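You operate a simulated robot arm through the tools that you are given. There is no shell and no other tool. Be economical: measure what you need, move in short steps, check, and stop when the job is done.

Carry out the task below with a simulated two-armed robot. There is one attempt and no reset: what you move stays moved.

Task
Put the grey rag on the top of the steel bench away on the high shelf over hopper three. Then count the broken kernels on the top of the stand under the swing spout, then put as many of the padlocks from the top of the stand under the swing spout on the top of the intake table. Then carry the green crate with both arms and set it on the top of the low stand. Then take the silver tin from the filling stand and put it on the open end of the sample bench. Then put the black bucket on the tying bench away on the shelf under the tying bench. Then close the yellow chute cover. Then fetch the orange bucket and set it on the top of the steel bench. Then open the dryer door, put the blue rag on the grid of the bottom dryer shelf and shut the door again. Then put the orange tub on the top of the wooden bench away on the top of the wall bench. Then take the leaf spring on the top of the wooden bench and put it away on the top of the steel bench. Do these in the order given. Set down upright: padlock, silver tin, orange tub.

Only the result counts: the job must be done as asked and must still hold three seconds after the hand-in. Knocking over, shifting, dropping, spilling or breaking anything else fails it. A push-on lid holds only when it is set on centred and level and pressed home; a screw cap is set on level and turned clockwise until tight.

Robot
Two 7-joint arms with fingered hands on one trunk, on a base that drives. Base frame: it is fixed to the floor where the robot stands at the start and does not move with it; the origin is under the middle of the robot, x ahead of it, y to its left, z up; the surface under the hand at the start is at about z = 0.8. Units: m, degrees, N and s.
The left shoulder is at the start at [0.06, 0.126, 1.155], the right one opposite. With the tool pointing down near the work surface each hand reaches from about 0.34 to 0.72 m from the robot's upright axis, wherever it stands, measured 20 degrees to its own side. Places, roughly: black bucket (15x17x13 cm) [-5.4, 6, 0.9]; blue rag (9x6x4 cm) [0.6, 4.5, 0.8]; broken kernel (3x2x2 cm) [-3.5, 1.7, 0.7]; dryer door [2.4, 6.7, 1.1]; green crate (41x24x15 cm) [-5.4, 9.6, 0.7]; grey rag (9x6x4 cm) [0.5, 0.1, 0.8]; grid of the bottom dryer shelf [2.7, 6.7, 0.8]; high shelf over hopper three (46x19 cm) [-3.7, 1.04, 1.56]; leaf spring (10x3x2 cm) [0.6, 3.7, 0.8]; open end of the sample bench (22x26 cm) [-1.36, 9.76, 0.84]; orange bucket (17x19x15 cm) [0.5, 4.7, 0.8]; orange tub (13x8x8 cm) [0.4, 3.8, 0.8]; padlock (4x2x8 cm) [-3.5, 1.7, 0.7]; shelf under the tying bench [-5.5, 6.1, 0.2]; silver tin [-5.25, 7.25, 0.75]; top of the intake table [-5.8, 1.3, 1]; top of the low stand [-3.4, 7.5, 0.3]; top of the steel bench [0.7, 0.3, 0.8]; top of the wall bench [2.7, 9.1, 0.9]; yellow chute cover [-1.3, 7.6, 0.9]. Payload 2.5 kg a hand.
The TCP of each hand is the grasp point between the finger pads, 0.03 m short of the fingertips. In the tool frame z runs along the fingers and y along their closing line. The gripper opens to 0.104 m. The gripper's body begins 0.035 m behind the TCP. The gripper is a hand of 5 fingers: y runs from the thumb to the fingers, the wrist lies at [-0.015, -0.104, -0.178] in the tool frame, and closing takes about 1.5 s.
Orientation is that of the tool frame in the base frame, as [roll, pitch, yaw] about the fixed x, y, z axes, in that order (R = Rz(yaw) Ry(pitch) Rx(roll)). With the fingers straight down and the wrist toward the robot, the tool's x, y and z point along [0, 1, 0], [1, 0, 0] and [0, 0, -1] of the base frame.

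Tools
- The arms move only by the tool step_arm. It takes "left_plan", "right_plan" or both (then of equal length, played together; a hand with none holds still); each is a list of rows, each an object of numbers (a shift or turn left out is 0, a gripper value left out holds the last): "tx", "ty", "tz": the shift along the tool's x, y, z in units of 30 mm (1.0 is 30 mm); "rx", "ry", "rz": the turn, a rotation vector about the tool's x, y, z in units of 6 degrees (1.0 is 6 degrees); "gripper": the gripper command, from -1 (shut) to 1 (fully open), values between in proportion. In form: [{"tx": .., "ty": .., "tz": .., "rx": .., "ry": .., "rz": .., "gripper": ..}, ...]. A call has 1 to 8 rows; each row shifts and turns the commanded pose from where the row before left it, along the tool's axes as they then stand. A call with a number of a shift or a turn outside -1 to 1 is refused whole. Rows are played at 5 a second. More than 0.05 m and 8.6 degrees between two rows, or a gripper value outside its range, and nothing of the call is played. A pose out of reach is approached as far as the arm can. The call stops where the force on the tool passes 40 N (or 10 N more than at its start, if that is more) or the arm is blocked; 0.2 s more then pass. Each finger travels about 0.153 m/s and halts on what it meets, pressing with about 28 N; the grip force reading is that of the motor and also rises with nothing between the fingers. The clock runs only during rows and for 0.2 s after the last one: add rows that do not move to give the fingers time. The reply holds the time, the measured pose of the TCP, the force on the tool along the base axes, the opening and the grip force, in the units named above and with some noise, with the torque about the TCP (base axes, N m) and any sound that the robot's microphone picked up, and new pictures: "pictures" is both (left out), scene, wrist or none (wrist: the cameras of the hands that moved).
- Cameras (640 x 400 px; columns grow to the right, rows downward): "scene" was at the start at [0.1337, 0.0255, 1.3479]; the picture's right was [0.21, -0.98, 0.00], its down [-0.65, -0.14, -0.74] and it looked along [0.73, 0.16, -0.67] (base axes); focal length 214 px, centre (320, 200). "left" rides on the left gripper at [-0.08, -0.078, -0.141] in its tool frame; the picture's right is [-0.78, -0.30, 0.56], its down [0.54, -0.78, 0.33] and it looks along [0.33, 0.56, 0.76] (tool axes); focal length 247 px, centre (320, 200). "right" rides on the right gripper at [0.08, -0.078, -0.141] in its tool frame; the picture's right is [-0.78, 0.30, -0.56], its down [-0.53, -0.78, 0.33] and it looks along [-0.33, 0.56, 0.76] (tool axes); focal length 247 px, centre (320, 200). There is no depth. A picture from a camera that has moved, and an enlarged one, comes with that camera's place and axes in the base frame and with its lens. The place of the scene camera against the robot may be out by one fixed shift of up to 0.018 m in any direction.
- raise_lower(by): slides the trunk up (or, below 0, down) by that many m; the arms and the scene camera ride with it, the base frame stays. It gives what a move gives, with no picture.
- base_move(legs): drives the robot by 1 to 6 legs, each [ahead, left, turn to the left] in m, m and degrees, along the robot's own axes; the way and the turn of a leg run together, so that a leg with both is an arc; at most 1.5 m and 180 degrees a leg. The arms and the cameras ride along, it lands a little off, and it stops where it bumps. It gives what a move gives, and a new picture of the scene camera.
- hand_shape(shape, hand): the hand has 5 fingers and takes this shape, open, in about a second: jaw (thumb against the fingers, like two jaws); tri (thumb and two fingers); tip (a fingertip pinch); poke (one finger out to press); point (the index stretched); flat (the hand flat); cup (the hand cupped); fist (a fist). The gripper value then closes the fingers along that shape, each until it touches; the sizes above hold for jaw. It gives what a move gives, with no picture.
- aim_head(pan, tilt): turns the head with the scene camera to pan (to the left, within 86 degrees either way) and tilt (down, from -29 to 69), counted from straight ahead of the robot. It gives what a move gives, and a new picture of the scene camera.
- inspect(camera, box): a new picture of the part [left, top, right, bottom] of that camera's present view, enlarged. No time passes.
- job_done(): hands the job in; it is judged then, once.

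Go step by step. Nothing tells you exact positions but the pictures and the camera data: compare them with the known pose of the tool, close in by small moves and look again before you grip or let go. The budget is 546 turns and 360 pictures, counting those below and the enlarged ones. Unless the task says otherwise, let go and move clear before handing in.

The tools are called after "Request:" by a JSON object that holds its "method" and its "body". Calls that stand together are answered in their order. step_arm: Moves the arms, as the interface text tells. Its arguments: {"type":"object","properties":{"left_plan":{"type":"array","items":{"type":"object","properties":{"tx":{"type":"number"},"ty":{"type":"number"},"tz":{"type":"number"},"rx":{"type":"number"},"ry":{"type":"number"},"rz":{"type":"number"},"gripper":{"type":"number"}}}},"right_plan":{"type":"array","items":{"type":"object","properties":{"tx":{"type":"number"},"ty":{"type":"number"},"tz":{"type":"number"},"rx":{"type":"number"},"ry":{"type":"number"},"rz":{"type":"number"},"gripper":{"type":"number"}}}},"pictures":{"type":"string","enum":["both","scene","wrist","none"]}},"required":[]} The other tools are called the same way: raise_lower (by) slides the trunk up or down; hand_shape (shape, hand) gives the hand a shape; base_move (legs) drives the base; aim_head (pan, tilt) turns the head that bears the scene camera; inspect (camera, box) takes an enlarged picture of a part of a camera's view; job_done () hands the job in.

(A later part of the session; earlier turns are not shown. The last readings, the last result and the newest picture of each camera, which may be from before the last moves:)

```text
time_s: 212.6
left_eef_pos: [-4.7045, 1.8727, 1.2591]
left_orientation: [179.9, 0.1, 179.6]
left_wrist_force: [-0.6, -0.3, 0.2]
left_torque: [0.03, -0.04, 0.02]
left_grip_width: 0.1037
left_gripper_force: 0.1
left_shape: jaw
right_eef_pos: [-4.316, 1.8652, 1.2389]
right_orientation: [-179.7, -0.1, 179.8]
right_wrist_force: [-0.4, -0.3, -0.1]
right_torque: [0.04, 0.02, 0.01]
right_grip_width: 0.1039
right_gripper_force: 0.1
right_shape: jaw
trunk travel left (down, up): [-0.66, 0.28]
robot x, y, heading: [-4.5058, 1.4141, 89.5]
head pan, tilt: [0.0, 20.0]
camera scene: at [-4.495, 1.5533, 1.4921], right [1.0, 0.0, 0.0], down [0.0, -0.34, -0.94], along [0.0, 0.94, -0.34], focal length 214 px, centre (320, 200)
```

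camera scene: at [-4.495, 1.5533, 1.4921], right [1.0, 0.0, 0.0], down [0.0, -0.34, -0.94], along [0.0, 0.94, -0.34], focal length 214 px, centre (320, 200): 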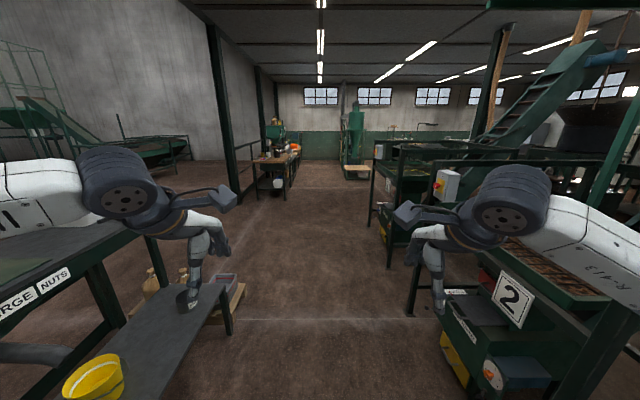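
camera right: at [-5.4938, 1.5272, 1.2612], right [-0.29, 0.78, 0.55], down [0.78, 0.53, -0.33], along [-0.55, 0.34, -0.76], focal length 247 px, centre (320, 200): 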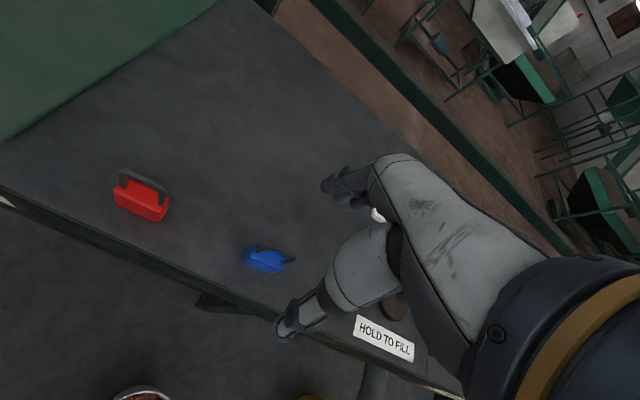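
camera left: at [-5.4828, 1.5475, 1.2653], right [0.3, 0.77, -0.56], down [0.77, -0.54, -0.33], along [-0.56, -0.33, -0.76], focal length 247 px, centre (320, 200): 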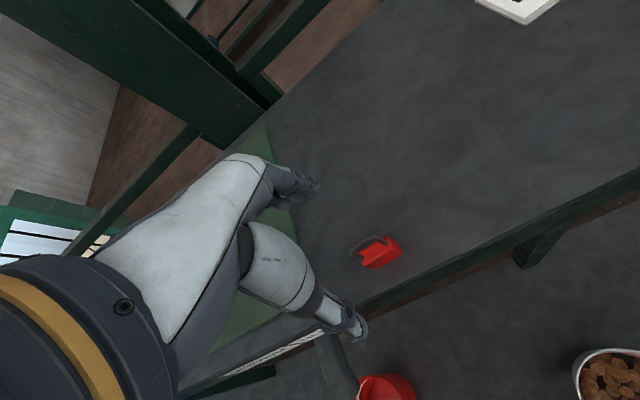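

The aisle north is clear. Driving north in stages.

Request:
{"method": "base_move", "body": {"legs": [[1.5, 0, 0.3], [1.4, 0, 0]]}}

```text
time_s: 226.5
left_eef_pos: [-4.7011, 4.7571, 1.2587]
left_orientation: [-180.0, 0.1, 179.9]
left_wrist_force: [0.2, 0.5, -0.3]
left_torque: [0.0, 0.01, 0.0]
left_grip_width: 0.1039
left_gripper_force: 0.1
left_shape: jaw
right_eef_pos: [-4.3118, 4.7518, 1.2398]
right_orientation: [-179.9, -0.1, -179.8]
right_wrist_force: [0.1, 0.1, 0.3]
right_torque: [0.0, 0.01, 0.0]
right_grip_width: 0.1039
right_gripper_force: 0.1
right_shape: jaw
trunk travel left (down, up): [-0.66, 0.28]
robot x, y, heading: [-4.5001, 4.296, 90.5]
head pan, tilt: [0.0, 20.0]
camera scene: at [-4.4881, 4.438, 1.4922], right [1.0, 0.0, 0.0], down [0.0, -0.34, -0.94], along [0.0, 0.94, -0.34], focal length 214 px, centre (320, 200)
```

scene: 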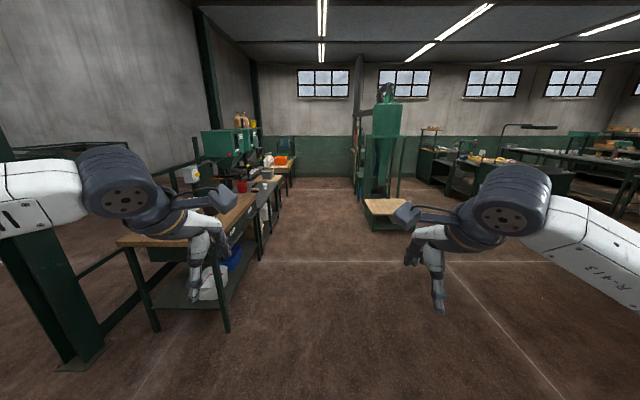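

The low stand (wooden top) is ahead right, the tying bench at left. Continuing north.

Request:
{"method": "base_move", "body": {"legs": [[1.5, 0, 0], [1.2, 0, 0]]}}

Request:
{"method": "aim_head", "body": {"pan": 40, "tilt": 25}}

```text
time_s: 239.5
left_eef_pos: [-4.8093, 7.4134, 1.2591]
left_orientation: [-179.9, 0.1, -178.2]
left_wrist_force: [-0.1, 1.2, 0.6]
left_torque: [0.01, -0.02, -0.04]
left_grip_width: 0.1038
left_gripper_force: 0.0
left_shape: jaw
right_eef_pos: [-4.4199, 7.4238, 1.2386]
right_orientation: [-179.8, -0.1, -178.0]
right_wrist_force: [-0.1, -0.3, -0.4]
right_torque: [-0.02, 0.05, -0.02]
right_grip_width: 0.1038
right_gripper_force: 0.3
right_shape: jaw
trunk travel left (down, up): [-0.66, 0.28]
robot x, y, heading: [-4.5948, 6.9597, 92.3]
head pan, tilt: [0.0, 20.0]
camera scene: at [-4.5859, 7.1024, 1.4922], right [1.0, 0.04, 0.0], down [0.01, -0.34, -0.94], along [-0.03, 0.94, -0.34], focal length 214 px, centre (320, 200)
```

scene: 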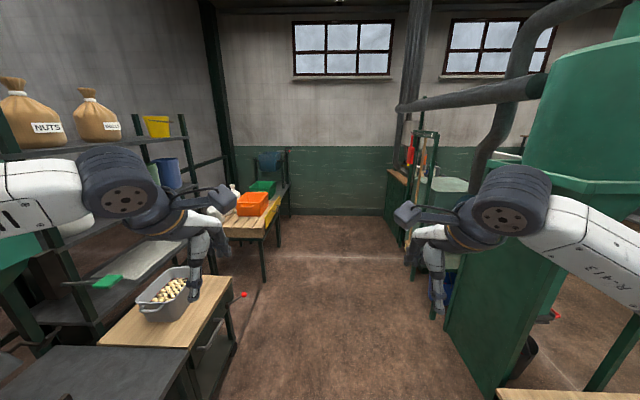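

```text
time_s: 240.6
left_eef_pos: [-4.8102, 7.4127, 1.2587]
left_orientation: [-180.0, 0.1, -178.1]
left_wrist_force: [0.2, 0.8, 0.5]
left_torque: [-0.02, 0.02, 0.0]
left_grip_width: 0.1037
left_gripper_force: 0.0
left_shape: jaw
right_eef_pos: [-4.4195, 7.4224, 1.2392]
right_orientation: [-180.0, -0.2, -177.9]
right_wrist_force: [0.4, 0.1, 0.1]
right_torque: [-0.02, -0.04, 0.0]
right_grip_width: 0.1036
right_gripper_force: 0.0
right_shape: jaw
trunk travel left (down, up): [-0.66, 0.28]
robot x, y, heading: [-4.5908, 6.9622, 91.9]
head pan, tilt: [40.0, 25.0]
camera scene: at [-4.6441, 7.0776, 1.4841], right [0.74, 0.67, 0.0], down [0.28, -0.31, -0.91], along [-0.61, 0.67, -0.42], focal length 214 px, centre (320, 200)
```

scene: 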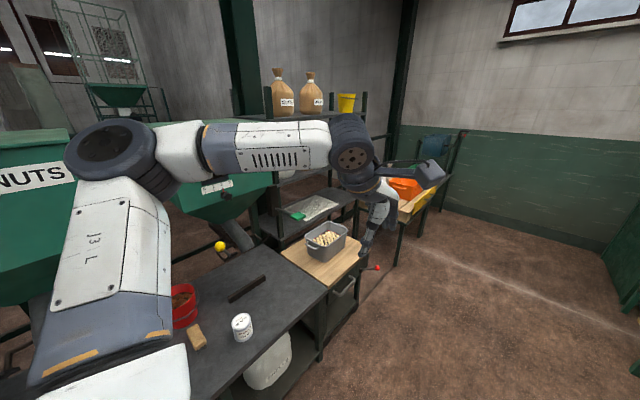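

The silver tin is at left on the filling stand; the green crate is on the far bench behind the orange crate. Driving on north to face it.

Request:
{"method": "base_move", "body": {"legs": [[1.3, -0.05, -1.9], [1.1, 0, 0]]}}

Request:
{"method": "aim_head", "body": {"pan": 80, "tilt": 30}}

```text
time_s: 252.2
left_eef_pos: [-4.7905, 9.7915, 1.2583]
left_orientation: [179.9, 0.2, -179.4]
left_wrist_force: [0.5, 0.0, -1.2]
left_torque: [0.01, 0.0, 0.0]
left_grip_width: 0.1039
left_gripper_force: 0.0
left_shape: jaw
right_eef_pos: [-4.4004, 9.7928, 1.2389]
right_orientation: [-179.8, 0.0, -179.2]
right_wrist_force: [-0.2, 0.0, -0.2]
right_torque: [-0.01, 0.0, 0.01]
right_grip_width: 0.1038
right_gripper_force: 0.1
right_shape: jaw
trunk travel left (down, up): [-0.66, 0.28]
robot x, y, heading: [-4.5807, 9.3337, 90.8]
head pan, tilt: [40.0, 25.0]
camera scene: at [-4.6335, 9.4523, 1.4841], right [0.76, 0.65, 0.0], down [0.28, -0.32, -0.91], along [-0.59, 0.69, -0.42], focal length 214 px, centre (320, 200)
```

scene: 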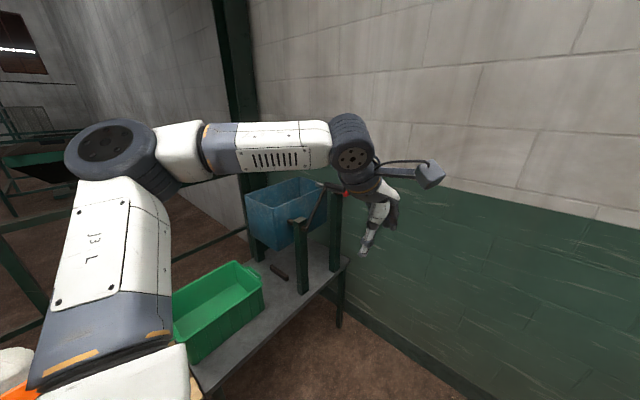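

```text
time_s: 253.3
left_eef_pos: [-4.7892, 9.7909, 1.2587]
left_orientation: [-180.0, 0.0, -179.5]
left_wrist_force: [0.0, 0.3, 0.7]
left_torque: [-0.01, -0.02, -0.01]
left_grip_width: 0.104
left_gripper_force: 0.1
left_shape: jaw
right_eef_pos: [-4.4011, 9.7922, 1.2396]
right_orientation: [-179.9, -0.1, -179.2]
right_wrist_force: [-1.2, 0.6, -0.6]
right_torque: [0.02, 0.02, -0.03]
right_grip_width: 0.1037
right_gripper_force: 0.0
right_shape: jaw
trunk travel left (down, up): [-0.66, 0.28]
robot x, y, heading: [-4.5847, 9.3357, 90.6]
head pan, tilt: [80.0, 30.0]
camera scene: at [-4.6627, 9.3969, 1.4762], right [0.16, 0.99, 0.0], down [0.49, -0.08, -0.87], along [-0.85, 0.14, -0.5], focal length 214 px, centre (320, 200)
```

scene: 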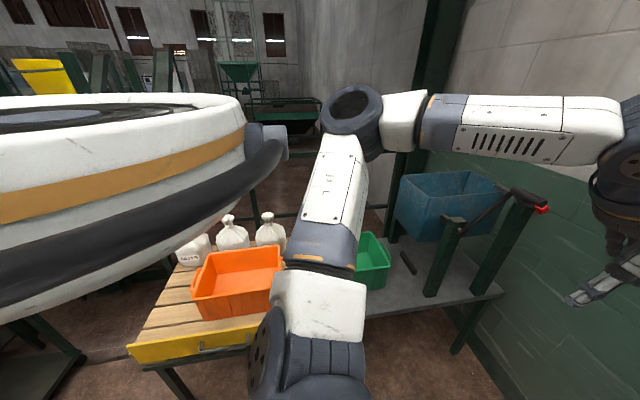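

Turning to face the bench to the west.

Request:
{"method": "base_move", "body": {"legs": [[0, 0, 89.4]]}}

Request:
{"method": "aim_head", "body": {"pan": 0, "tilt": 45}}

```text
time_s: 257.5
left_eef_pos: [-5.0469, 9.1381, 1.2582]
left_orientation: [-180.0, 0.1, -90.6]
left_wrist_force: [0.4, 0.0, 0.3]
left_torque: [-0.01, -0.05, 0.01]
left_grip_width: 0.1038
left_gripper_force: 0.1
left_shape: jaw
right_eef_pos: [-5.038, 9.5274, 1.2398]
right_orientation: [-179.9, 0.0, -90.4]
right_wrist_force: [1.3, 0.6, -1.0]
right_torque: [0.0, 0.0, 0.0]
right_grip_width: 0.1039
right_gripper_force: 0.0
right_shape: jaw
trunk travel left (down, up): [-0.66, 0.28]
robot x, y, heading: [-4.583, 9.3378, 179.7]
head pan, tilt: [80.0, 30.0]
camera scene: at [-4.6293, 9.2536, 1.4761], right [-0.98, 0.18, 0.0], down [0.09, 0.49, -0.87], along [-0.16, -0.85, -0.5], focal length 214 px, centre (320, 200)
```

scene: 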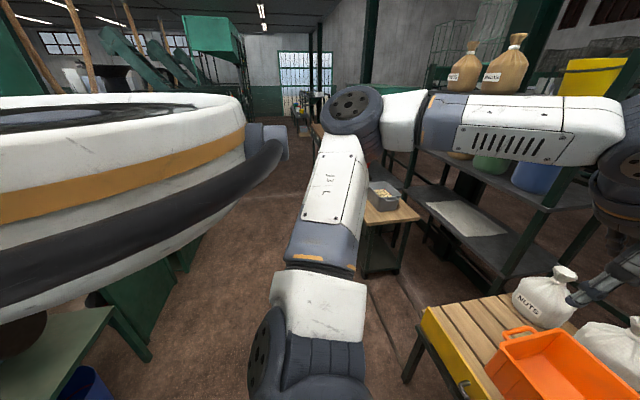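

```text
time_s: 259.0
left_eef_pos: [-5.046, 9.1379, 1.2589]
left_orientation: [179.9, 0.2, -90.7]
left_wrist_force: [-0.5, -0.5, 0.1]
left_torque: [0.02, -0.01, -0.03]
left_grip_width: 0.1036
left_gripper_force: 0.0
left_shape: jaw
right_eef_pos: [-5.0371, 9.5273, 1.2404]
right_orientation: [-179.9, -0.2, -90.4]
right_wrist_force: [-0.2, -0.1, 0.2]
right_torque: [-0.02, 0.02, -0.01]
right_grip_width: 0.104
right_gripper_force: 0.0
right_shape: jaw
trunk travel left (down, up): [-0.66, 0.28]
robot x, y, heading: [-4.5818, 9.3343, 179.7]
head pan, tilt: [0.0, 45.0]
camera scene: at [-4.6942, 9.3431, 1.4535], right [0.01, 1.0, 0.0], down [0.71, -0.01, -0.71], along [-0.71, 0.01, -0.71], focal length 214 px, centre (320, 200)
```

scene: 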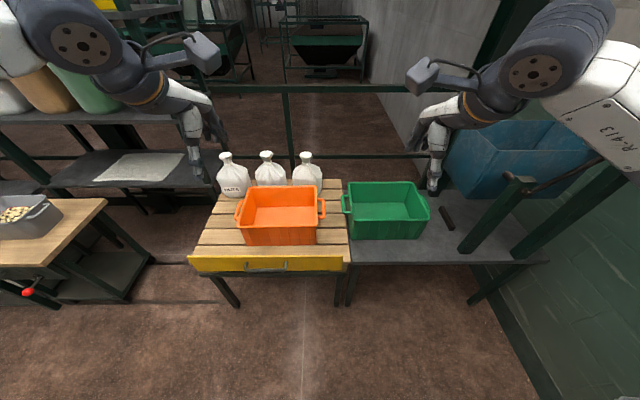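

The green crate is at about (-5.40, 9.63), long side along y, rim z≈0.77, with a post and blue bin just north of it. I'll move in front of it and test rotating both hands for gripping its end walls.

Request:
{"method": "base_move", "body": {"legs": [[0.2, -0.3, 0]]}}

Request:
{"method": "step_arm", "body": {"left_plan": [{"rz": 1}, {"rz": 1}, {"rz": 1}, {"rz": 1}, {"rz": 1}, {"rz": 1}, {"rz": 1}, {"rz": 1}], "right_plan": [{"rz": 1}, {"rz": 1}, {"rz": 1}, {"rz": 1}, {"rz": 1}, {"rz": 1}, {"rz": 1}, {"rz": 1}], "pictures": "both"}}

```text
time_s: 261.3
left_eef_pos: [-5.2351, 9.4311, 1.2587]
left_orientation: [180.0, 0.1, -90.5]
left_wrist_force: [-2.1, 0.4, -0.2]
left_torque: [0.02, -0.02, -0.02]
left_grip_width: 0.1036
left_gripper_force: 0.1
left_shape: jaw
right_eef_pos: [-5.2286, 9.8216, 1.2399]
right_orientation: [-179.8, -0.2, -90.2]
right_wrist_force: [-0.2, 0.0, 0.6]
right_torque: [0.01, 0.01, 0.0]
right_grip_width: 0.104
right_gripper_force: 0.1
right_shape: jaw
trunk travel left (down, up): [-0.66, 0.28]
robot x, y, heading: [-4.7763, 9.6323, 179.6]
head pan, tilt: [0.0, 45.0]
camera scene: at [-4.885, 9.638, 1.4535], right [0.01, 1.0, 0.0], down [0.71, 0.0, -0.71], along [-0.71, 0.0, -0.71], focal length 214 px, centre (320, 200)
```

scene: 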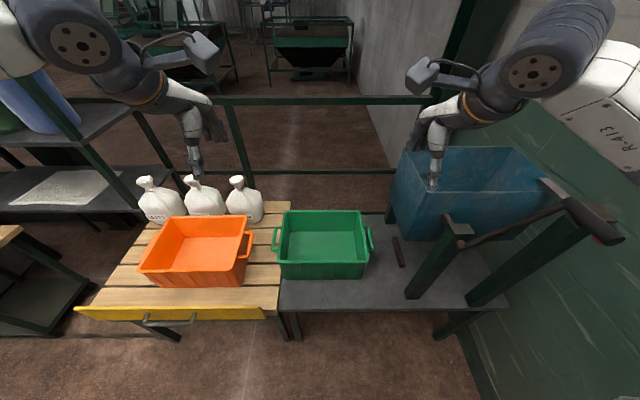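

```text
time_s: 263.1
left_eef_pos: [-5.2355, 9.431, 1.2586]
left_orientation: [179.9, 0.1, -138.5]
left_wrist_force: [-0.5, 0.7, -0.4]
left_torque: [-0.02, 0.01, 0.02]
left_grip_width: 0.1037
left_gripper_force: 0.1
left_shape: jaw
right_eef_pos: [-5.2289, 9.8203, 1.2393]
right_orientation: [-180.0, 0.0, -138.3]
right_wrist_force: [-0.8, -0.5, -0.1]
right_torque: [0.01, 0.04, -0.03]
right_grip_width: 0.1037
right_gripper_force: 0.0
right_shape: jaw
trunk travel left (down, up): [-0.66, 0.28]
robot x, y, heading: [-4.7748, 9.6305, 179.6]
head pan, tilt: [0.0, 45.0]
camera scene: at [-4.8849, 9.6373, 1.4535], right [0.01, 1.0, 0.0], down [0.71, 0.0, -0.71], along [-0.71, 0.0, -0.71], focal length 214 px, centre (320, 200)
camera right: at [-5.2378, 9.7098, 1.3816], right [0.38, 0.74, 0.56], down [0.92, -0.23, -0.33], along [-0.12, 0.64, -0.76], focal length 247 px, centre (320, 200)
camera left: at [-5.1249, 9.4245, 1.4004], right [0.78, 0.29, -0.56], down [0.11, -0.94, -0.34], along [-0.62, 0.2, -0.76], focal length 247 px, centre (320, 200)
```

scene: 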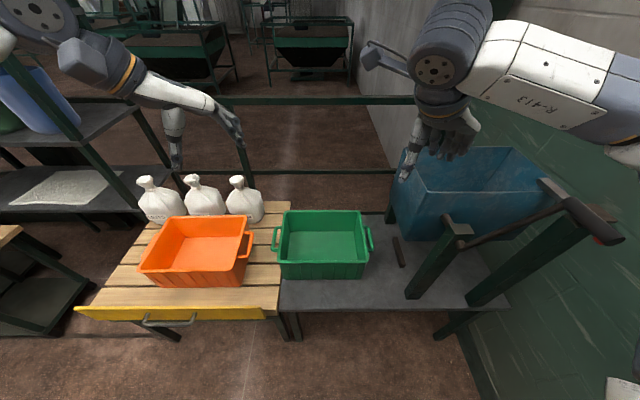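
right: 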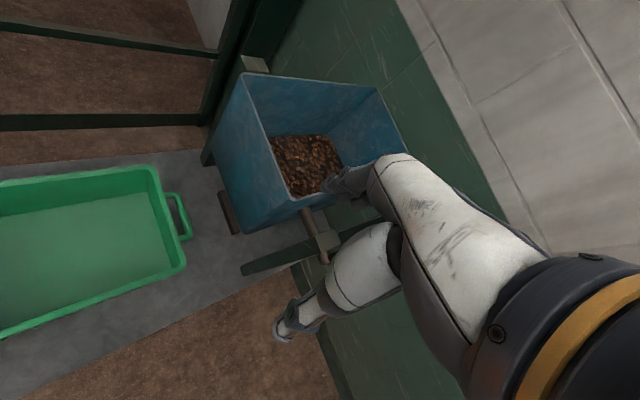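
left: 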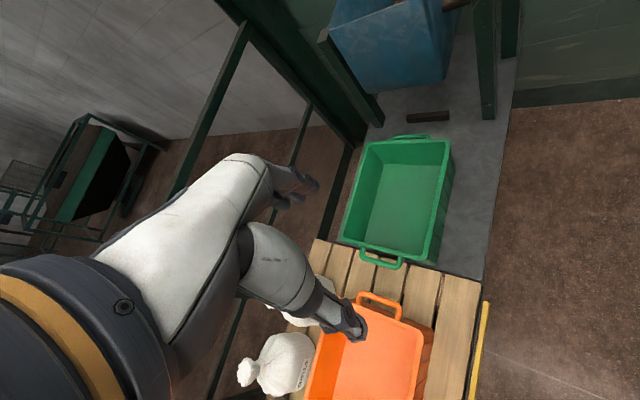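

Handles: south bar (-5.385, 9.459), north bar (-5.38, 9.833), rim z≈0.75. Finishing the rotation so both hands close along y, then moving above the ends.

Request:
{"method": "step_arm", "body": {"left_plan": [{"rz": 1}, {"rz": 1}, {"rz": 1}, {"rz": 1}, {"rz": 1}, {"rz": 1}, {"rz": 0.9}], "right_plan": [{"rz": 1}, {"rz": 1}, {"rz": 1}, {"rz": 1}, {"rz": 1}, {"rz": 1}, {"rz": 0.9}], "pictures": "none"}}

Request:
{"method": "base_move", "body": {"legs": [[0.08, 0, 0.3]]}}

```text
time_s: 264.7
left_eef_pos: [-5.236, 9.4318, 1.2597]
left_orientation: [179.7, 0.0, 180.0]
left_wrist_force: [0.5, -0.2, 0.1]
left_torque: [-0.02, -0.01, 0.0]
left_grip_width: 0.1038
left_gripper_force: 0.1
left_shape: jaw
right_eef_pos: [-5.2291, 9.8193, 1.2402]
right_orientation: [-180.0, 0.0, -179.9]
right_wrist_force: [0.1, -0.1, 0.6]
right_torque: [-0.01, 0.03, -0.01]
right_grip_width: 0.1039
right_gripper_force: 0.1
right_shape: jaw
trunk travel left (down, up): [-0.66, 0.28]
robot x, y, heading: [-4.7775, 9.6295, 179.7]
head pan, tilt: [0.0, 45.0]
```

```text
time_s: 265.7
left_eef_pos: [-5.314, 9.4288, 1.259]
left_orientation: [179.9, 0.1, -179.7]
left_wrist_force: [-0.9, -0.1, 0.0]
left_torque: [-0.01, -0.03, 0.0]
left_grip_width: 0.1037
left_gripper_force: 0.1
left_shape: jaw
right_eef_pos: [-5.3102, 9.8189, 1.2404]
right_orientation: [-179.9, 0.1, -179.4]
right_wrist_force: [0.3, 0.1, 0.9]
right_torque: [0.01, -0.03, 0.01]
right_grip_width: 0.1037
right_gripper_force: 0.1
right_shape: jaw
trunk travel left (down, up): [-0.66, 0.28]
robot x, y, heading: [-4.8513, 9.6311, 179.8]
head pan, tilt: [0.0, 45.0]
camera scene: at [-4.9643, 9.6372, 1.4535], right [0.0, 1.0, 0.0], down [0.71, 0.0, -0.71], along [-0.71, 0.0, -0.71], focal length 214 px, centre (320, 200)
```

scene: 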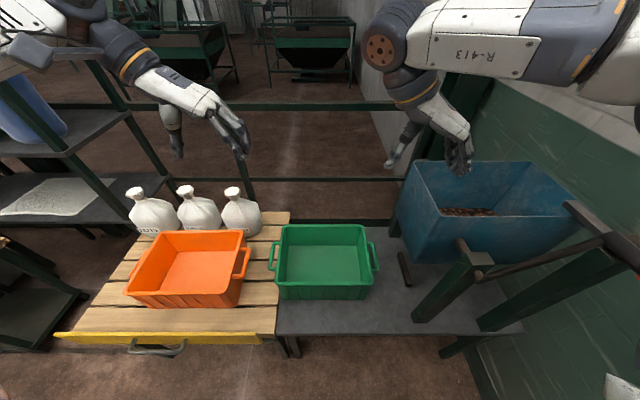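

The right elbow would hit the post if I lowered here. I'll instead stand south-east of the crate facing north-west, gripping the south handle with the left hand and the front wall near its north end with the right.

Request:
{"method": "base_move", "body": {"legs": [[0.08, 0.25, 0], [0, 0, -30]]}}

Request:
{"method": "step_arm", "body": {"left_plan": [{"rz": -1}, {"rz": -1}, {"rz": -1}, {"rz": -1}, {"rz": -1}, {}, {}, {}], "right_plan": [{"rz": -1}, {"rz": -1}, {"rz": -1}, {"rz": -1}, {"rz": -1}, {"rz": -1}, {"rz": -1}, {"rz": -1}], "pictures": "none"}}

Request:
{"method": "step_arm", "body": {"right_plan": [{"rz": -1}, {"rz": -1}, {"rz": -1}, {"rz": -1}, {"rz": -1}, {"rz": -1}, {"rz": -1}, {"rz": -1}], "pictures": "none"}}

Request:
{"method": "step_arm", "body": {"right_plan": [{"rz": -1}, {"rz": -1}, {"rz": -1}, {"rz": -1}], "pictures": "both"}}

```text
time_s: 269.1
left_eef_pos: [-5.4337, 9.4339, 1.2593]
left_orientation: [179.9, 0.0, 150.7]
left_wrist_force: [0.4, 0.3, -0.1]
left_torque: [0.03, 0.04, 0.0]
left_grip_width: 0.1036
left_gripper_force: 0.1
left_shape: jaw
right_eef_pos: [-5.2361, 9.7707, 1.2404]
right_orientation: [-179.9, 0.1, 150.9]
right_wrist_force: [-0.9, -0.7, -0.1]
right_torque: [0.0, 0.0, 0.02]
right_grip_width: 0.1039
right_gripper_force: 0.1
right_shape: jaw
trunk travel left (down, up): [-0.66, 0.28]
robot x, y, heading: [-4.9361, 9.3776, 150.1]
head pan, tilt: [0.0, 45.0]
camera scene: at [-5.0288, 9.4486, 1.4535], right [0.5, 0.87, 0.0], down [0.61, -0.35, -0.71], along [-0.61, 0.35, -0.71], focal length 214 px, centre (320, 200)
```

scene: 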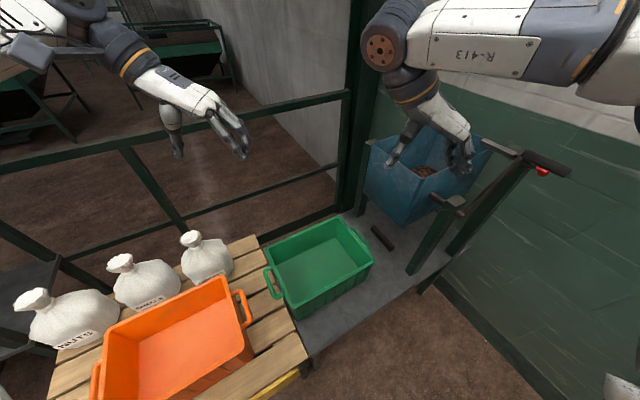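

```text
time_s: 270.9
left_eef_pos: [-5.4331, 9.4345, 1.2587]
left_orientation: [-180.0, 0.1, -179.3]
left_wrist_force: [0.2, 0.7, -0.2]
left_torque: [-0.02, -0.02, 0.03]
left_grip_width: 0.104
left_gripper_force: 0.1
left_shape: jaw
right_eef_pos: [-5.2358, 9.7708, 1.2395]
right_orientation: [-179.8, 0.0, -161.0]
right_wrist_force: [-0.2, -0.4, 0.1]
right_torque: [0.02, 0.01, 0.03]
right_grip_width: 0.1037
right_gripper_force: 0.1
right_shape: jaw
trunk travel left (down, up): [-0.66, 0.28]
robot x, y, heading: [-4.9338, 9.3836, 150.3]
head pan, tilt: [0.0, 45.0]
```

```text
time_s: 272.7
left_eef_pos: [-5.433, 9.435, 1.259]
left_orientation: [180.0, 0.1, -179.3]
left_wrist_force: [-0.9, 0.0, -0.5]
left_torque: [-0.03, 0.0, 0.0]
left_grip_width: 0.1035
left_gripper_force: 0.1
left_shape: jaw
right_eef_pos: [-5.2371, 9.769, 1.2401]
right_orientation: [-179.9, -0.1, -112.9]
right_wrist_force: [-0.9, 0.1, 0.0]
right_torque: [-0.01, 0.02, -0.01]
right_grip_width: 0.1037
right_gripper_force: 0.1
right_shape: jaw
trunk travel left (down, up): [-0.66, 0.28]
robot x, y, heading: [-4.9338, 9.3791, 150.4]
head pan, tilt: [0.0, 45.0]
```

```text
time_s: 273.7
left_eef_pos: [-5.4337, 9.4344, 1.2589]
left_orientation: [179.9, 0.1, -179.2]
left_wrist_force: [0.2, -0.3, -0.3]
left_torque: [-0.02, 0.01, -0.02]
left_grip_width: 0.1035
left_gripper_force: 0.0
left_shape: jaw
right_eef_pos: [-5.2361, 9.7707, 1.2391]
right_orientation: [-180.0, 0.0, -88.9]
right_wrist_force: [-0.3, -0.4, 0.0]
right_torque: [-0.01, -0.03, 0.08]
right_grip_width: 0.1042
right_gripper_force: 0.1
right_shape: jaw
trunk travel left (down, up): [-0.66, 0.28]
robot x, y, heading: [-4.93, 9.3823, 150.1]
head pan, tilt: [0.0, 45.0]
camera scene: at [-5.0289, 9.4485, 1.4535], right [0.5, 0.87, 0.0], down [0.61, -0.35, -0.71], along [-0.61, 0.35, -0.71], focal length 214 px, centre (320, 200)
camera right: at [-5.1573, 9.6927, 1.3816], right [-0.31, 0.77, 0.55], down [0.77, 0.55, -0.33], along [-0.56, 0.32, -0.76], focal length 247 px, centre (320, 200)
```

scene: 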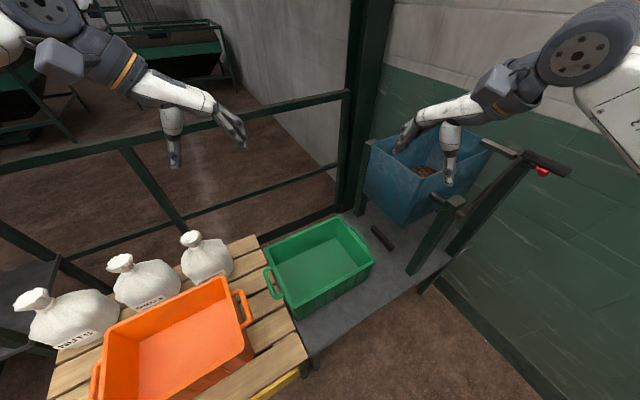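
right: 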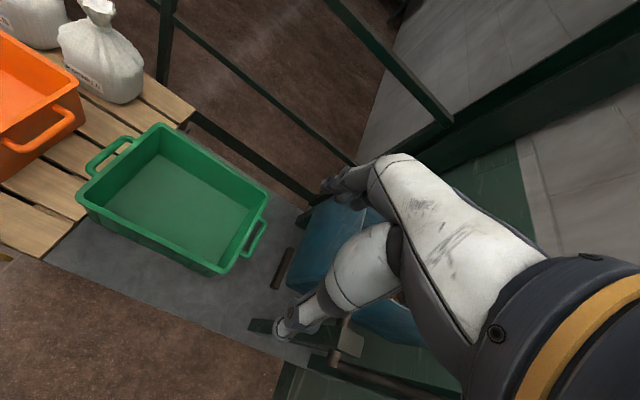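

Crate spans x -5.525..-5.28, y 9.49..9.80. Setting the hands above the south handle and the front wall, then lowering the trunk.

Request:
{"method": "step_arm", "body": {"left_plan": [{"tx": -0.65, "ty": 0.63, "gripper": 0.44}, {"tx": -0.64, "ty": 0.62}, {}], "right_plan": [{"ty": 0.7, "tx": 0.85, "gripper": 0.2}, {"ty": 0.77, "tx": 0.85}, {}], "pictures": "none"}}

Request:
{"method": "raise_lower", "body": {"by": -0.37}}

Request:
{"method": "step_arm", "body": {"left_plan": [{}], "right_plan": [{}], "pictures": "both"}}

```text
time_s: 274.5
left_eef_pos: [-5.3941, 9.4734, 1.2602]
left_orientation: [179.8, 0.1, -179.3]
left_wrist_force: [0.0, 0.5, -0.9]
left_torque: [0.01, 0.03, -0.01]
left_grip_width: 0.0751
left_gripper_force: 0.1
left_shape: jaw
right_eef_pos: [-5.2775, 9.7192, 1.24]
right_orientation: [-179.9, -0.1, -89.1]
right_wrist_force: [-0.3, 0.1, 0.8]
right_torque: [-0.03, -0.04, -0.01]
right_grip_width: 0.0628
right_gripper_force: 0.1
right_shape: jaw
trunk travel left (down, up): [-0.66, 0.28]
robot x, y, heading: [-4.9356, 9.3791, 150.2]
head pan, tilt: [0.0, 45.0]
```

```text
time_s: 278.1
left_eef_pos: [-5.3946, 9.4733, 0.8902]
left_orientation: [179.9, 0.1, -179.3]
left_wrist_force: [0.5, -0.7, -0.5]
left_torque: [0.01, -0.02, 0.01]
left_grip_width: 0.0754
left_gripper_force: 0.2
left_shape: jaw
right_eef_pos: [-5.2789, 9.7199, 0.8705]
right_orientation: [-180.0, -0.1, -89.2]
right_wrist_force: [-0.3, 0.1, 0.1]
right_torque: [-0.02, 0.0, -0.04]
right_grip_width: 0.0627
right_gripper_force: 0.1
right_shape: jaw
trunk travel left (down, up): [-0.29, 0.65]
robot x, y, heading: [-4.9345, 9.3866, 150.4]
head pan, tilt: [0.0, 45.0]
```

```text
time_s: 278.4
left_eef_pos: [-5.3955, 9.4727, 0.8911]
left_orientation: [179.9, -0.1, -179.4]
left_wrist_force: [-0.2, -0.3, -0.6]
left_torque: [0.01, 0.01, 0.01]
left_grip_width: 0.0751
left_gripper_force: 0.0
left_shape: jaw
right_eef_pos: [-5.2775, 9.7198, 0.8703]
right_orientation: [179.9, -0.1, -89.1]
right_wrist_force: [0.3, 0.2, -0.4]
right_torque: [0.01, 0.01, 0.01]
right_grip_width: 0.0627
right_gripper_force: 0.2
right_shape: jaw
trunk travel left (down, up): [-0.29, 0.65]
robot x, y, heading: [-4.9361, 9.3836, 150.5]
head pan, tilt: [0.0, 45.0]
camera scene: at [-5.0288, 9.4484, 1.0836], right [0.5, 0.87, 0.0], down [0.61, -0.35, -0.71], along [-0.61, 0.35, -0.71], focal length 214 px, centre (320, 200)
camera right: at [-5.1993, 9.6409, 1.0119], right [-0.31, 0.77, 0.55], down [0.77, 0.55, -0.33], along [-0.56, 0.32, -0.76], focal length 247 px, centre (320, 200)
camera left: at [-5.3135, 9.3953, 1.0315], right [0.78, -0.29, -0.56], down [-0.52, -0.78, -0.33], along [-0.34, 0.55, -0.76], focal length 247 px, centre (320, 200)
```

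scene: 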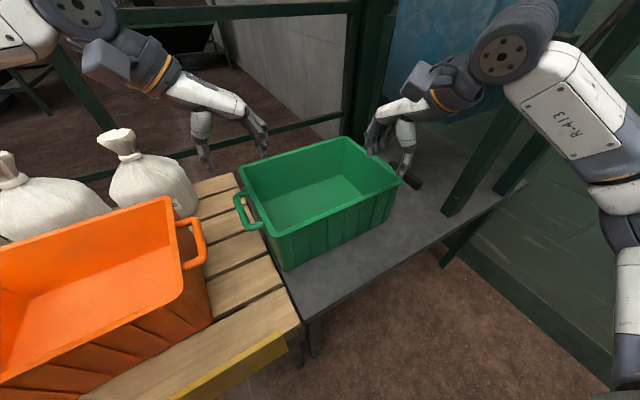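
right: 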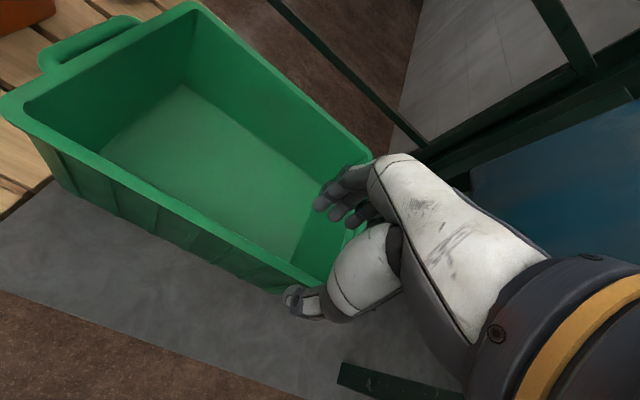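
left: 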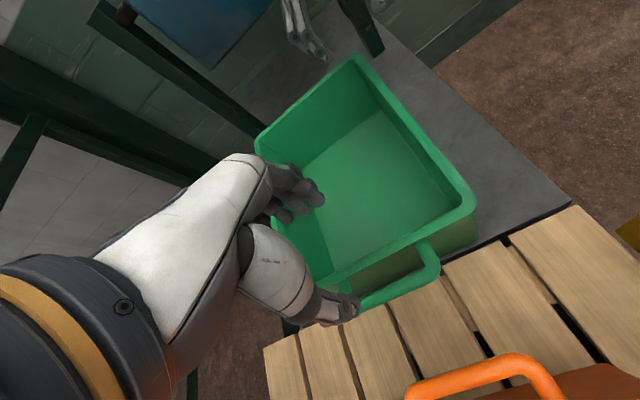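

Alignment looks right. Opening the left a bit more and lowering to the rim.

Request:
{"method": "step_arm", "body": {"left_plan": [{"gripper": 0.75, "tz": 0.35}, {"tz": 0.35}], "right_plan": [{}, {}], "pictures": "none"}}

Request:
{"method": "raise_lower", "body": {"by": -0.1}}

Request:
{"method": "step_arm", "body": {"left_plan": [{"tz": 0.3}, {"tz": 0.3}, {"tz": 0.2}], "right_plan": [{"tz": 0.3}, {"tz": 0.3}, {"tz": 0.2}], "pictures": "both"}}

```text
time_s: 279.1
left_eef_pos: [-5.394, 9.4739, 0.8701]
left_orientation: [179.9, 0.1, -179.3]
left_wrist_force: [-0.1, 0.3, -0.7]
left_torque: [0.03, 0.0, 0.0]
left_grip_width: 0.0908
left_gripper_force: 0.1
left_shape: jaw
right_eef_pos: [-5.2783, 9.7204, 0.8701]
right_orientation: [-180.0, -0.1, -89.1]
right_wrist_force: [-0.1, -0.8, -0.4]
right_torque: [-0.02, 0.01, -0.03]
right_grip_width: 0.0628
right_gripper_force: 0.0
right_shape: jaw
trunk travel left (down, up): [-0.29, 0.65]
robot x, y, heading: [-4.9357, 9.382, 150.3]
head pan, tilt: [0.0, 45.0]
```

```text
time_s: 280.4
left_eef_pos: [-5.3943, 9.4735, 0.7698]
left_orientation: [180.0, 0.1, -179.3]
left_wrist_force: [0.5, 0.2, -0.1]
left_torque: [0.02, 0.03, 0.01]
left_grip_width: 0.091
left_gripper_force: 0.0
left_shape: jaw
right_eef_pos: [-5.2785, 9.7201, 0.7702]
right_orientation: [179.9, -0.2, -89.0]
right_wrist_force: [-0.5, 0.1, 0.9]
right_torque: [-0.01, 0.01, -0.01]
right_grip_width: 0.0629
right_gripper_force: 0.0
right_shape: jaw
trunk travel left (down, up): [-0.19, 0.75]
robot x, y, heading: [-4.9354, 9.381, 150.2]
head pan, tilt: [0.0, 45.0]
```

```text
time_s: 281.2
left_eef_pos: [-5.3936, 9.4743, 0.746]
left_orientation: [179.8, 0.0, -179.2]
left_wrist_force: [-0.6, 0.5, -0.9]
left_torque: [-0.02, 0.02, 0.03]
left_grip_width: 0.0908
left_gripper_force: 0.1
left_shape: jaw
right_eef_pos: [-5.2778, 9.7204, 0.7466]
right_orientation: [180.0, -0.2, -89.1]
right_wrist_force: [0.1, 1.0, -0.6]
right_torque: [0.0, 0.02, 0.04]
right_grip_width: 0.0631
right_gripper_force: 0.0
right_shape: jaw
trunk travel left (down, up): [-0.19, 0.75]
robot x, y, heading: [-4.9375, 9.3801, 150.2]
head pan, tilt: [0.0, 45.0]
camera scene: at [-5.0288, 9.4484, 0.9836], right [0.5, 0.87, 0.0], down [0.61, -0.35, -0.71], along [-0.61, 0.35, -0.71], focal length 214 px, centre (320, 200)
camera right: at [-5.1992, 9.6414, 0.888], right [-0.31, 0.77, 0.55], down [0.77, 0.55, -0.33], along [-0.56, 0.32, -0.76], focal length 247 px, centre (320, 200)
camera left: at [-5.3132, 9.3959, 0.8877], right [0.78, -0.28, -0.56], down [-0.52, -0.78, -0.33], along [-0.34, 0.55, -0.76], focal length 247 px, centre (320, 200)
```

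scene: 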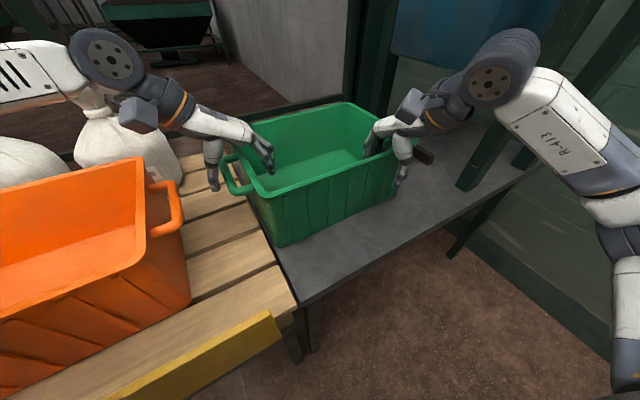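
right: 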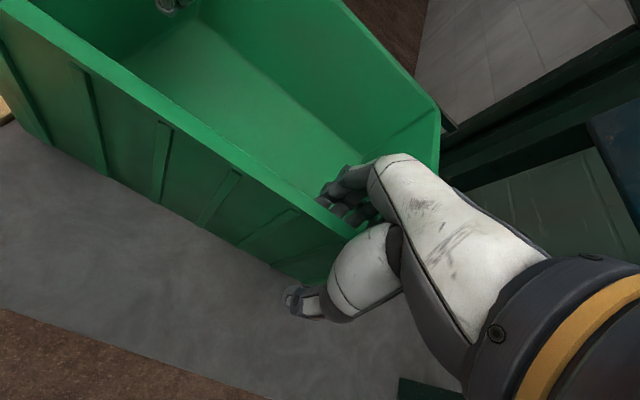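
left: 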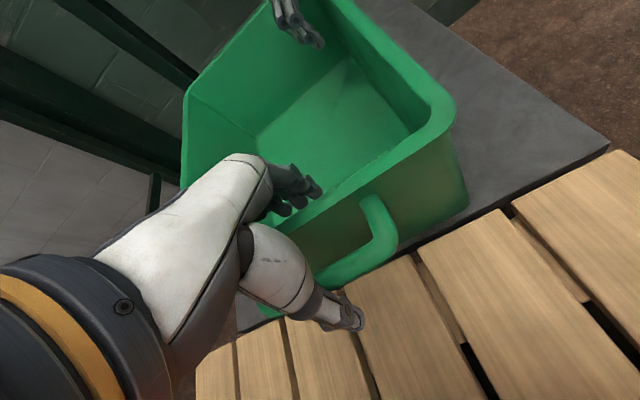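

Both hands straddle the wall and handle. Lowering 1.5 cm more and closing both.

Request:
{"method": "step_arm", "body": {"left_plan": [{"tz": 0.5}, {"gripper": 0.2}, {"gripper": -0.4}, {"gripper": -1}, {}, {}, {}, {}], "right_plan": [{"tz": 0.5}, {"gripper": -0.2}, {"gripper": -0.6}, {"gripper": -1}, {}, {}, {}, {}], "pictures": "both"}}

```text
time_s: 283.0
left_eef_pos: [-5.3931, 9.4748, 0.7324]
left_orientation: [179.8, 0.0, -179.3]
left_wrist_force: [-1.0, -2.3, 1.7]
left_torque: [0.86, 0.05, -0.29]
left_grip_width: 0.0407
left_gripper_force: 27.9
left_shape: jaw
right_eef_pos: [-5.2785, 9.719, 0.7309]
right_orientation: [-179.9, -0.1, -89.1]
right_wrist_force: [0.4, 1.2, -0.6]
right_torque: [0.03, -0.04, 0.15]
right_grip_width: 0.0013
right_gripper_force: 28.1
right_shape: jaw
trunk travel left (down, up): [-0.19, 0.75]
robot x, y, heading: [-4.9371, 9.379, 150.3]
head pan, tilt: [0.0, 45.0]
camera scene: at [-5.0288, 9.4484, 0.9835], right [0.5, 0.87, 0.0], down [0.61, -0.35, -0.71], along [-0.61, 0.35, -0.71], focal length 214 px, centre (320, 200)
camera right: at [-5.1997, 9.6409, 0.8726], right [-0.31, 0.77, 0.55], down [0.77, 0.55, -0.33], along [-0.56, 0.32, -0.76], focal length 247 px, centre (320, 200)
camera left: at [-5.3132, 9.3966, 0.8729], right [0.78, -0.28, -0.56], down [-0.53, -0.78, -0.34], along [-0.34, 0.55, -0.76], focal length 247 px, centre (320, 200)
```

scene: 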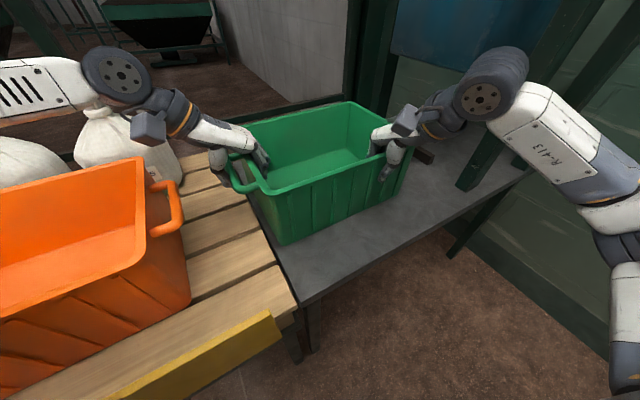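
right: 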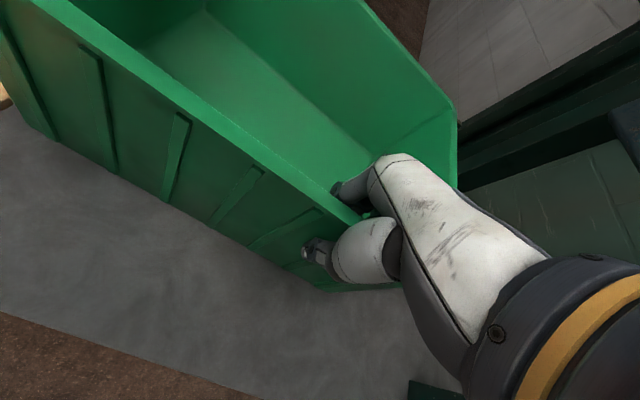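
left: 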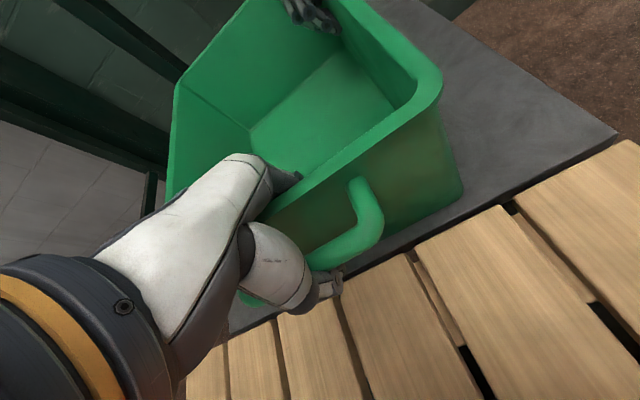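

Both gripping. Lifting 6 cm via the trunk and checking.

Request:
{"method": "raise_lower", "body": {"by": 0.06}}

Request:
{"method": "step_arm", "body": {"left_plan": [{}], "right_plan": [{}], "pictures": "both"}}

```text
time_s: 284.0
left_eef_pos: [-5.3949, 9.4744, 0.7902]
left_orientation: [179.9, 0.1, -179.3]
left_wrist_force: [-1.0, -3.2, -0.9]
left_torque: [0.31, -0.35, -0.34]
left_grip_width: 0.0388
left_gripper_force: 28.3
left_shape: jaw
right_eef_pos: [-5.277, 9.7202, 0.7905]
right_orientation: [-179.8, -0.1, -89.1]
right_wrist_force: [1.2, 3.6, -4.2]
right_torque: [-0.14, -0.17, 0.16]
right_grip_width: 0.0007
right_gripper_force: 27.8
right_shape: jaw
trunk travel left (down, up): [-0.25, 0.69]
robot x, y, heading: [-4.9395, 9.378, 150.2]
head pan, tilt: [0.0, 45.0]
```

```text
time_s: 284.4
left_eef_pos: [-5.3945, 9.4748, 0.792]
left_orientation: [179.8, 0.0, -179.3]
left_wrist_force: [-1.2, -3.2, -1.0]
left_torque: [0.32, -0.31, -0.33]
left_grip_width: 0.0391
left_gripper_force: 27.8
left_shape: jaw
right_eef_pos: [-5.2781, 9.7193, 0.7901]
right_orientation: [-179.8, -0.1, -89.2]
right_wrist_force: [1.3, 4.7, -4.5]
right_torque: [-0.13, -0.13, 0.15]
right_grip_width: 0.001
right_gripper_force: 27.5
right_shape: jaw
trunk travel left (down, up): [-0.25, 0.69]
robot x, y, heading: [-4.9351, 9.3801, 150.3]
head pan, tilt: [0.0, 45.0]
camera scene: at [-5.0291, 9.4486, 1.0434], right [0.5, 0.87, 0.0], down [0.61, -0.35, -0.71], along [-0.61, 0.35, -0.71], focal length 214 px, centre (320, 200)
camera right: at [-5.2, 9.6411, 0.9325], right [-0.31, 0.77, 0.55], down [0.77, 0.55, -0.33], along [-0.56, 0.32, -0.76], focal length 247 px, centre (320, 200)
camera left: at [-5.3135, 9.3968, 0.9326], right [0.78, -0.29, -0.56], down [-0.52, -0.78, -0.33], along [-0.34, 0.55, -0.76], focal length 247 px, centre (320, 200)
```

scene: 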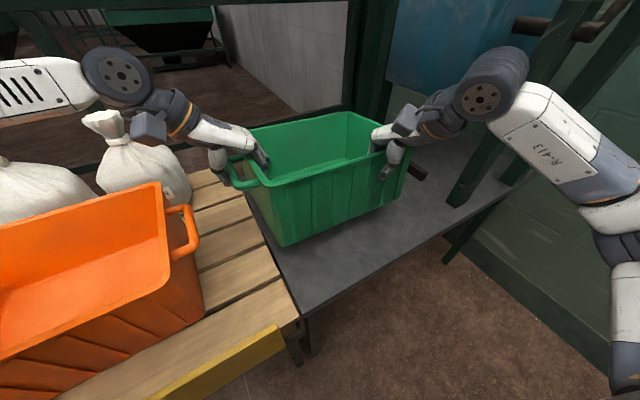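
right: 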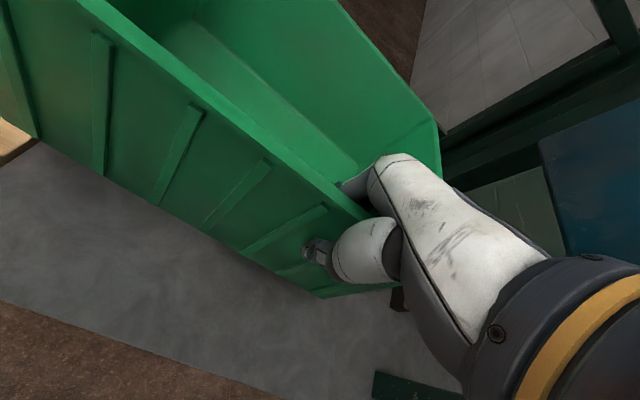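
left: 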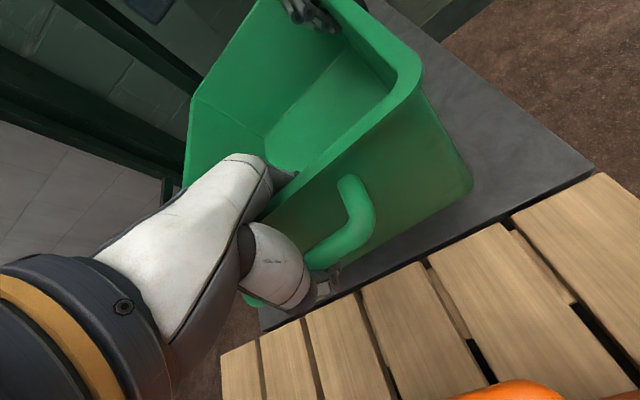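

The crate is lifted (about 0.5 kg). Raising it further, backing away and turning to north so I can reverse down the aisle with it.

Request:
{"method": "raise_lower", "body": {"by": 0.2}}

Request:
{"method": "base_move", "body": {"legs": [[-0.6, 0, 0], [0, 0, -60.2]]}}

```text
time_s: 286.6
left_eef_pos: [-5.3939, 9.4746, 0.9916]
left_orientation: [179.9, 0.2, -179.2]
left_wrist_force: [-2.0, -4.0, -0.7]
left_torque: [0.33, -0.37, -0.33]
left_grip_width: 0.0389
left_gripper_force: 27.8
left_shape: jaw
right_eef_pos: [-5.2778, 9.7195, 0.9902]
right_orientation: [-179.9, -0.1, -89.1]
right_wrist_force: [1.8, 4.5, -4.2]
right_torque: [-0.15, -0.18, 0.15]
right_grip_width: 0.0011
right_gripper_force: 28.0
right_shape: jaw
trunk travel left (down, up): [-0.45, 0.49]
robot x, y, heading: [-4.9321, 9.377, 150.5]
head pan, tilt: [0.0, 45.0]
```

```text
time_s: 292.6
left_eef_pos: [-4.5632, 9.5277, 0.9916]
left_orientation: [179.9, 0.1, 120.7]
left_wrist_force: [-4.3, -0.5, -0.5]
left_torque: [-0.14, -0.45, -0.33]
left_grip_width: 0.0384
left_gripper_force: 28.2
left_shape: jaw
right_eef_pos: [-4.2935, 9.5515, 0.9904]
right_orientation: [-179.9, -0.1, -149.0]
right_wrist_force: [4.0, 0.7, -4.4]
right_torque: [-0.17, 0.01, 0.15]
right_grip_width: 0.001
right_gripper_force: 28.0
right_shape: jaw
trunk travel left (down, up): [-0.45, 0.49]
robot x, y, heading: [-4.4176, 9.0847, 90.5]
head pan, tilt: [0.0, 45.0]
camera scene: at [-4.4043, 9.2139, 1.2435], right [1.0, 0.01, 0.0], down [0.0, -0.71, -0.71], along [0.0, 0.71, -0.71], focal length 214 px, centre (320, 200)
```

scene: 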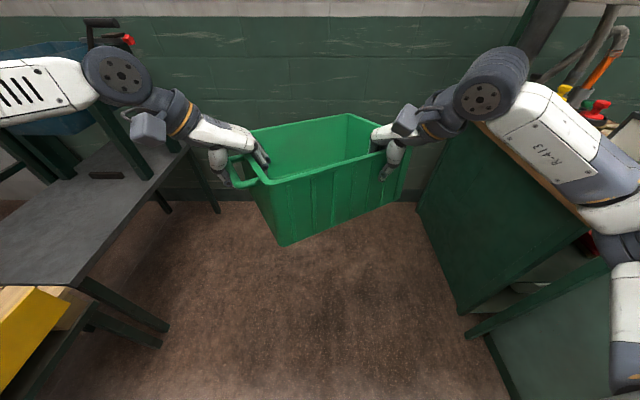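

Reversing south down the aisle with the crate.

Request:
{"method": "base_move", "body": {"legs": [[-1.35, 0.05, -0.5], [-1.35, 0, 0]]}}

Request:
{"method": "aim_head", "body": {"pan": -50, "tilt": 35}}

```text
time_s: 305.6
left_eef_pos: [-4.5772, 6.8404, 0.9917]
left_orientation: [179.9, 0.0, 121.4]
left_wrist_force: [-4.2, -1.2, -0.5]
left_torque: [-0.11, -0.47, -0.36]
left_grip_width: 0.0385
left_gripper_force: 28.1
left_shape: jaw
right_eef_pos: [-4.3069, 6.8645, 0.9912]
right_orientation: [-179.9, -0.1, -148.5]
right_wrist_force: [2.5, 0.9, -3.9]
right_torque: [-0.23, 0.03, 0.25]
right_grip_width: 0.0009
right_gripper_force: 27.7
right_shape: jaw
trunk travel left (down, up): [-0.45, 0.49]
robot x, y, heading: [-4.425, 6.3971, 90.8]
head pan, tilt: [0.0, 45.0]
camera scene: at [-4.414, 6.526, 1.2435], right [1.0, 0.02, 0.0], down [0.01, -0.71, -0.71], along [-0.01, 0.71, -0.71], focal length 214 px, centre (320, 200)
```

scene: 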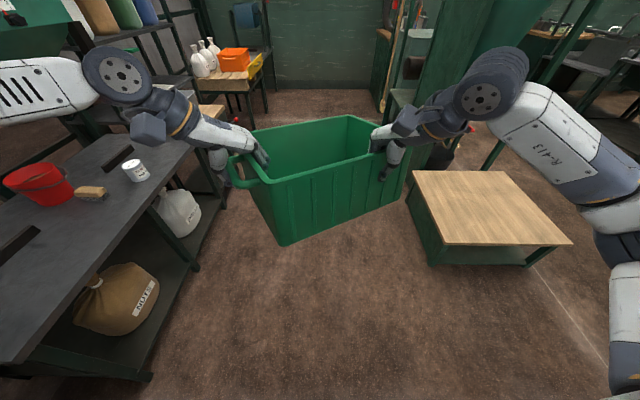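

```text
time_s: 306.8
left_eef_pos: [-4.577, 6.839, 0.9913]
left_orientation: [179.9, 0.0, 121.4]
left_wrist_force: [-2.5, -0.5, -0.5]
left_torque: [-0.1, -0.49, -0.36]
left_grip_width: 0.0384
left_gripper_force: 27.6
left_shape: jaw
right_eef_pos: [-4.3061, 6.8649, 0.9907]
right_orientation: [-179.8, -0.1, -148.4]
right_wrist_force: [2.6, 0.1, -5.6]
right_torque: [-0.18, 0.02, 0.19]
right_grip_width: 0.0009
right_gripper_force: 27.5
right_shape: jaw
trunk travel left (down, up): [-0.45, 0.49]
robot x, y, heading: [-4.4226, 6.3986, 91.0]
head pan, tilt: [-50.0, 35.0]
camera scene: at [-4.3462, 6.5026, 1.2583], right [0.66, -0.75, 0.0], down [-0.43, -0.38, -0.82], along [0.62, 0.54, -0.57], focal length 214 px, centre (320, 200)
```

scene: 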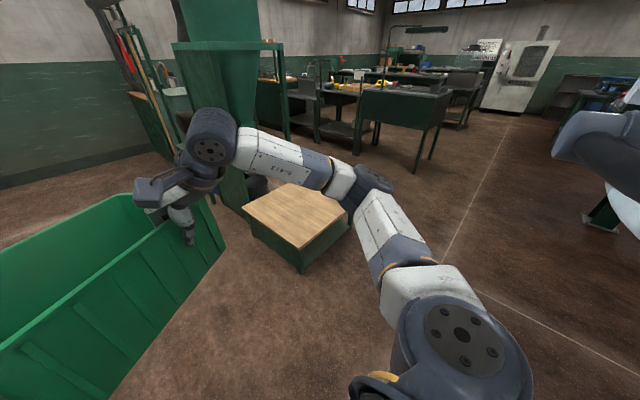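

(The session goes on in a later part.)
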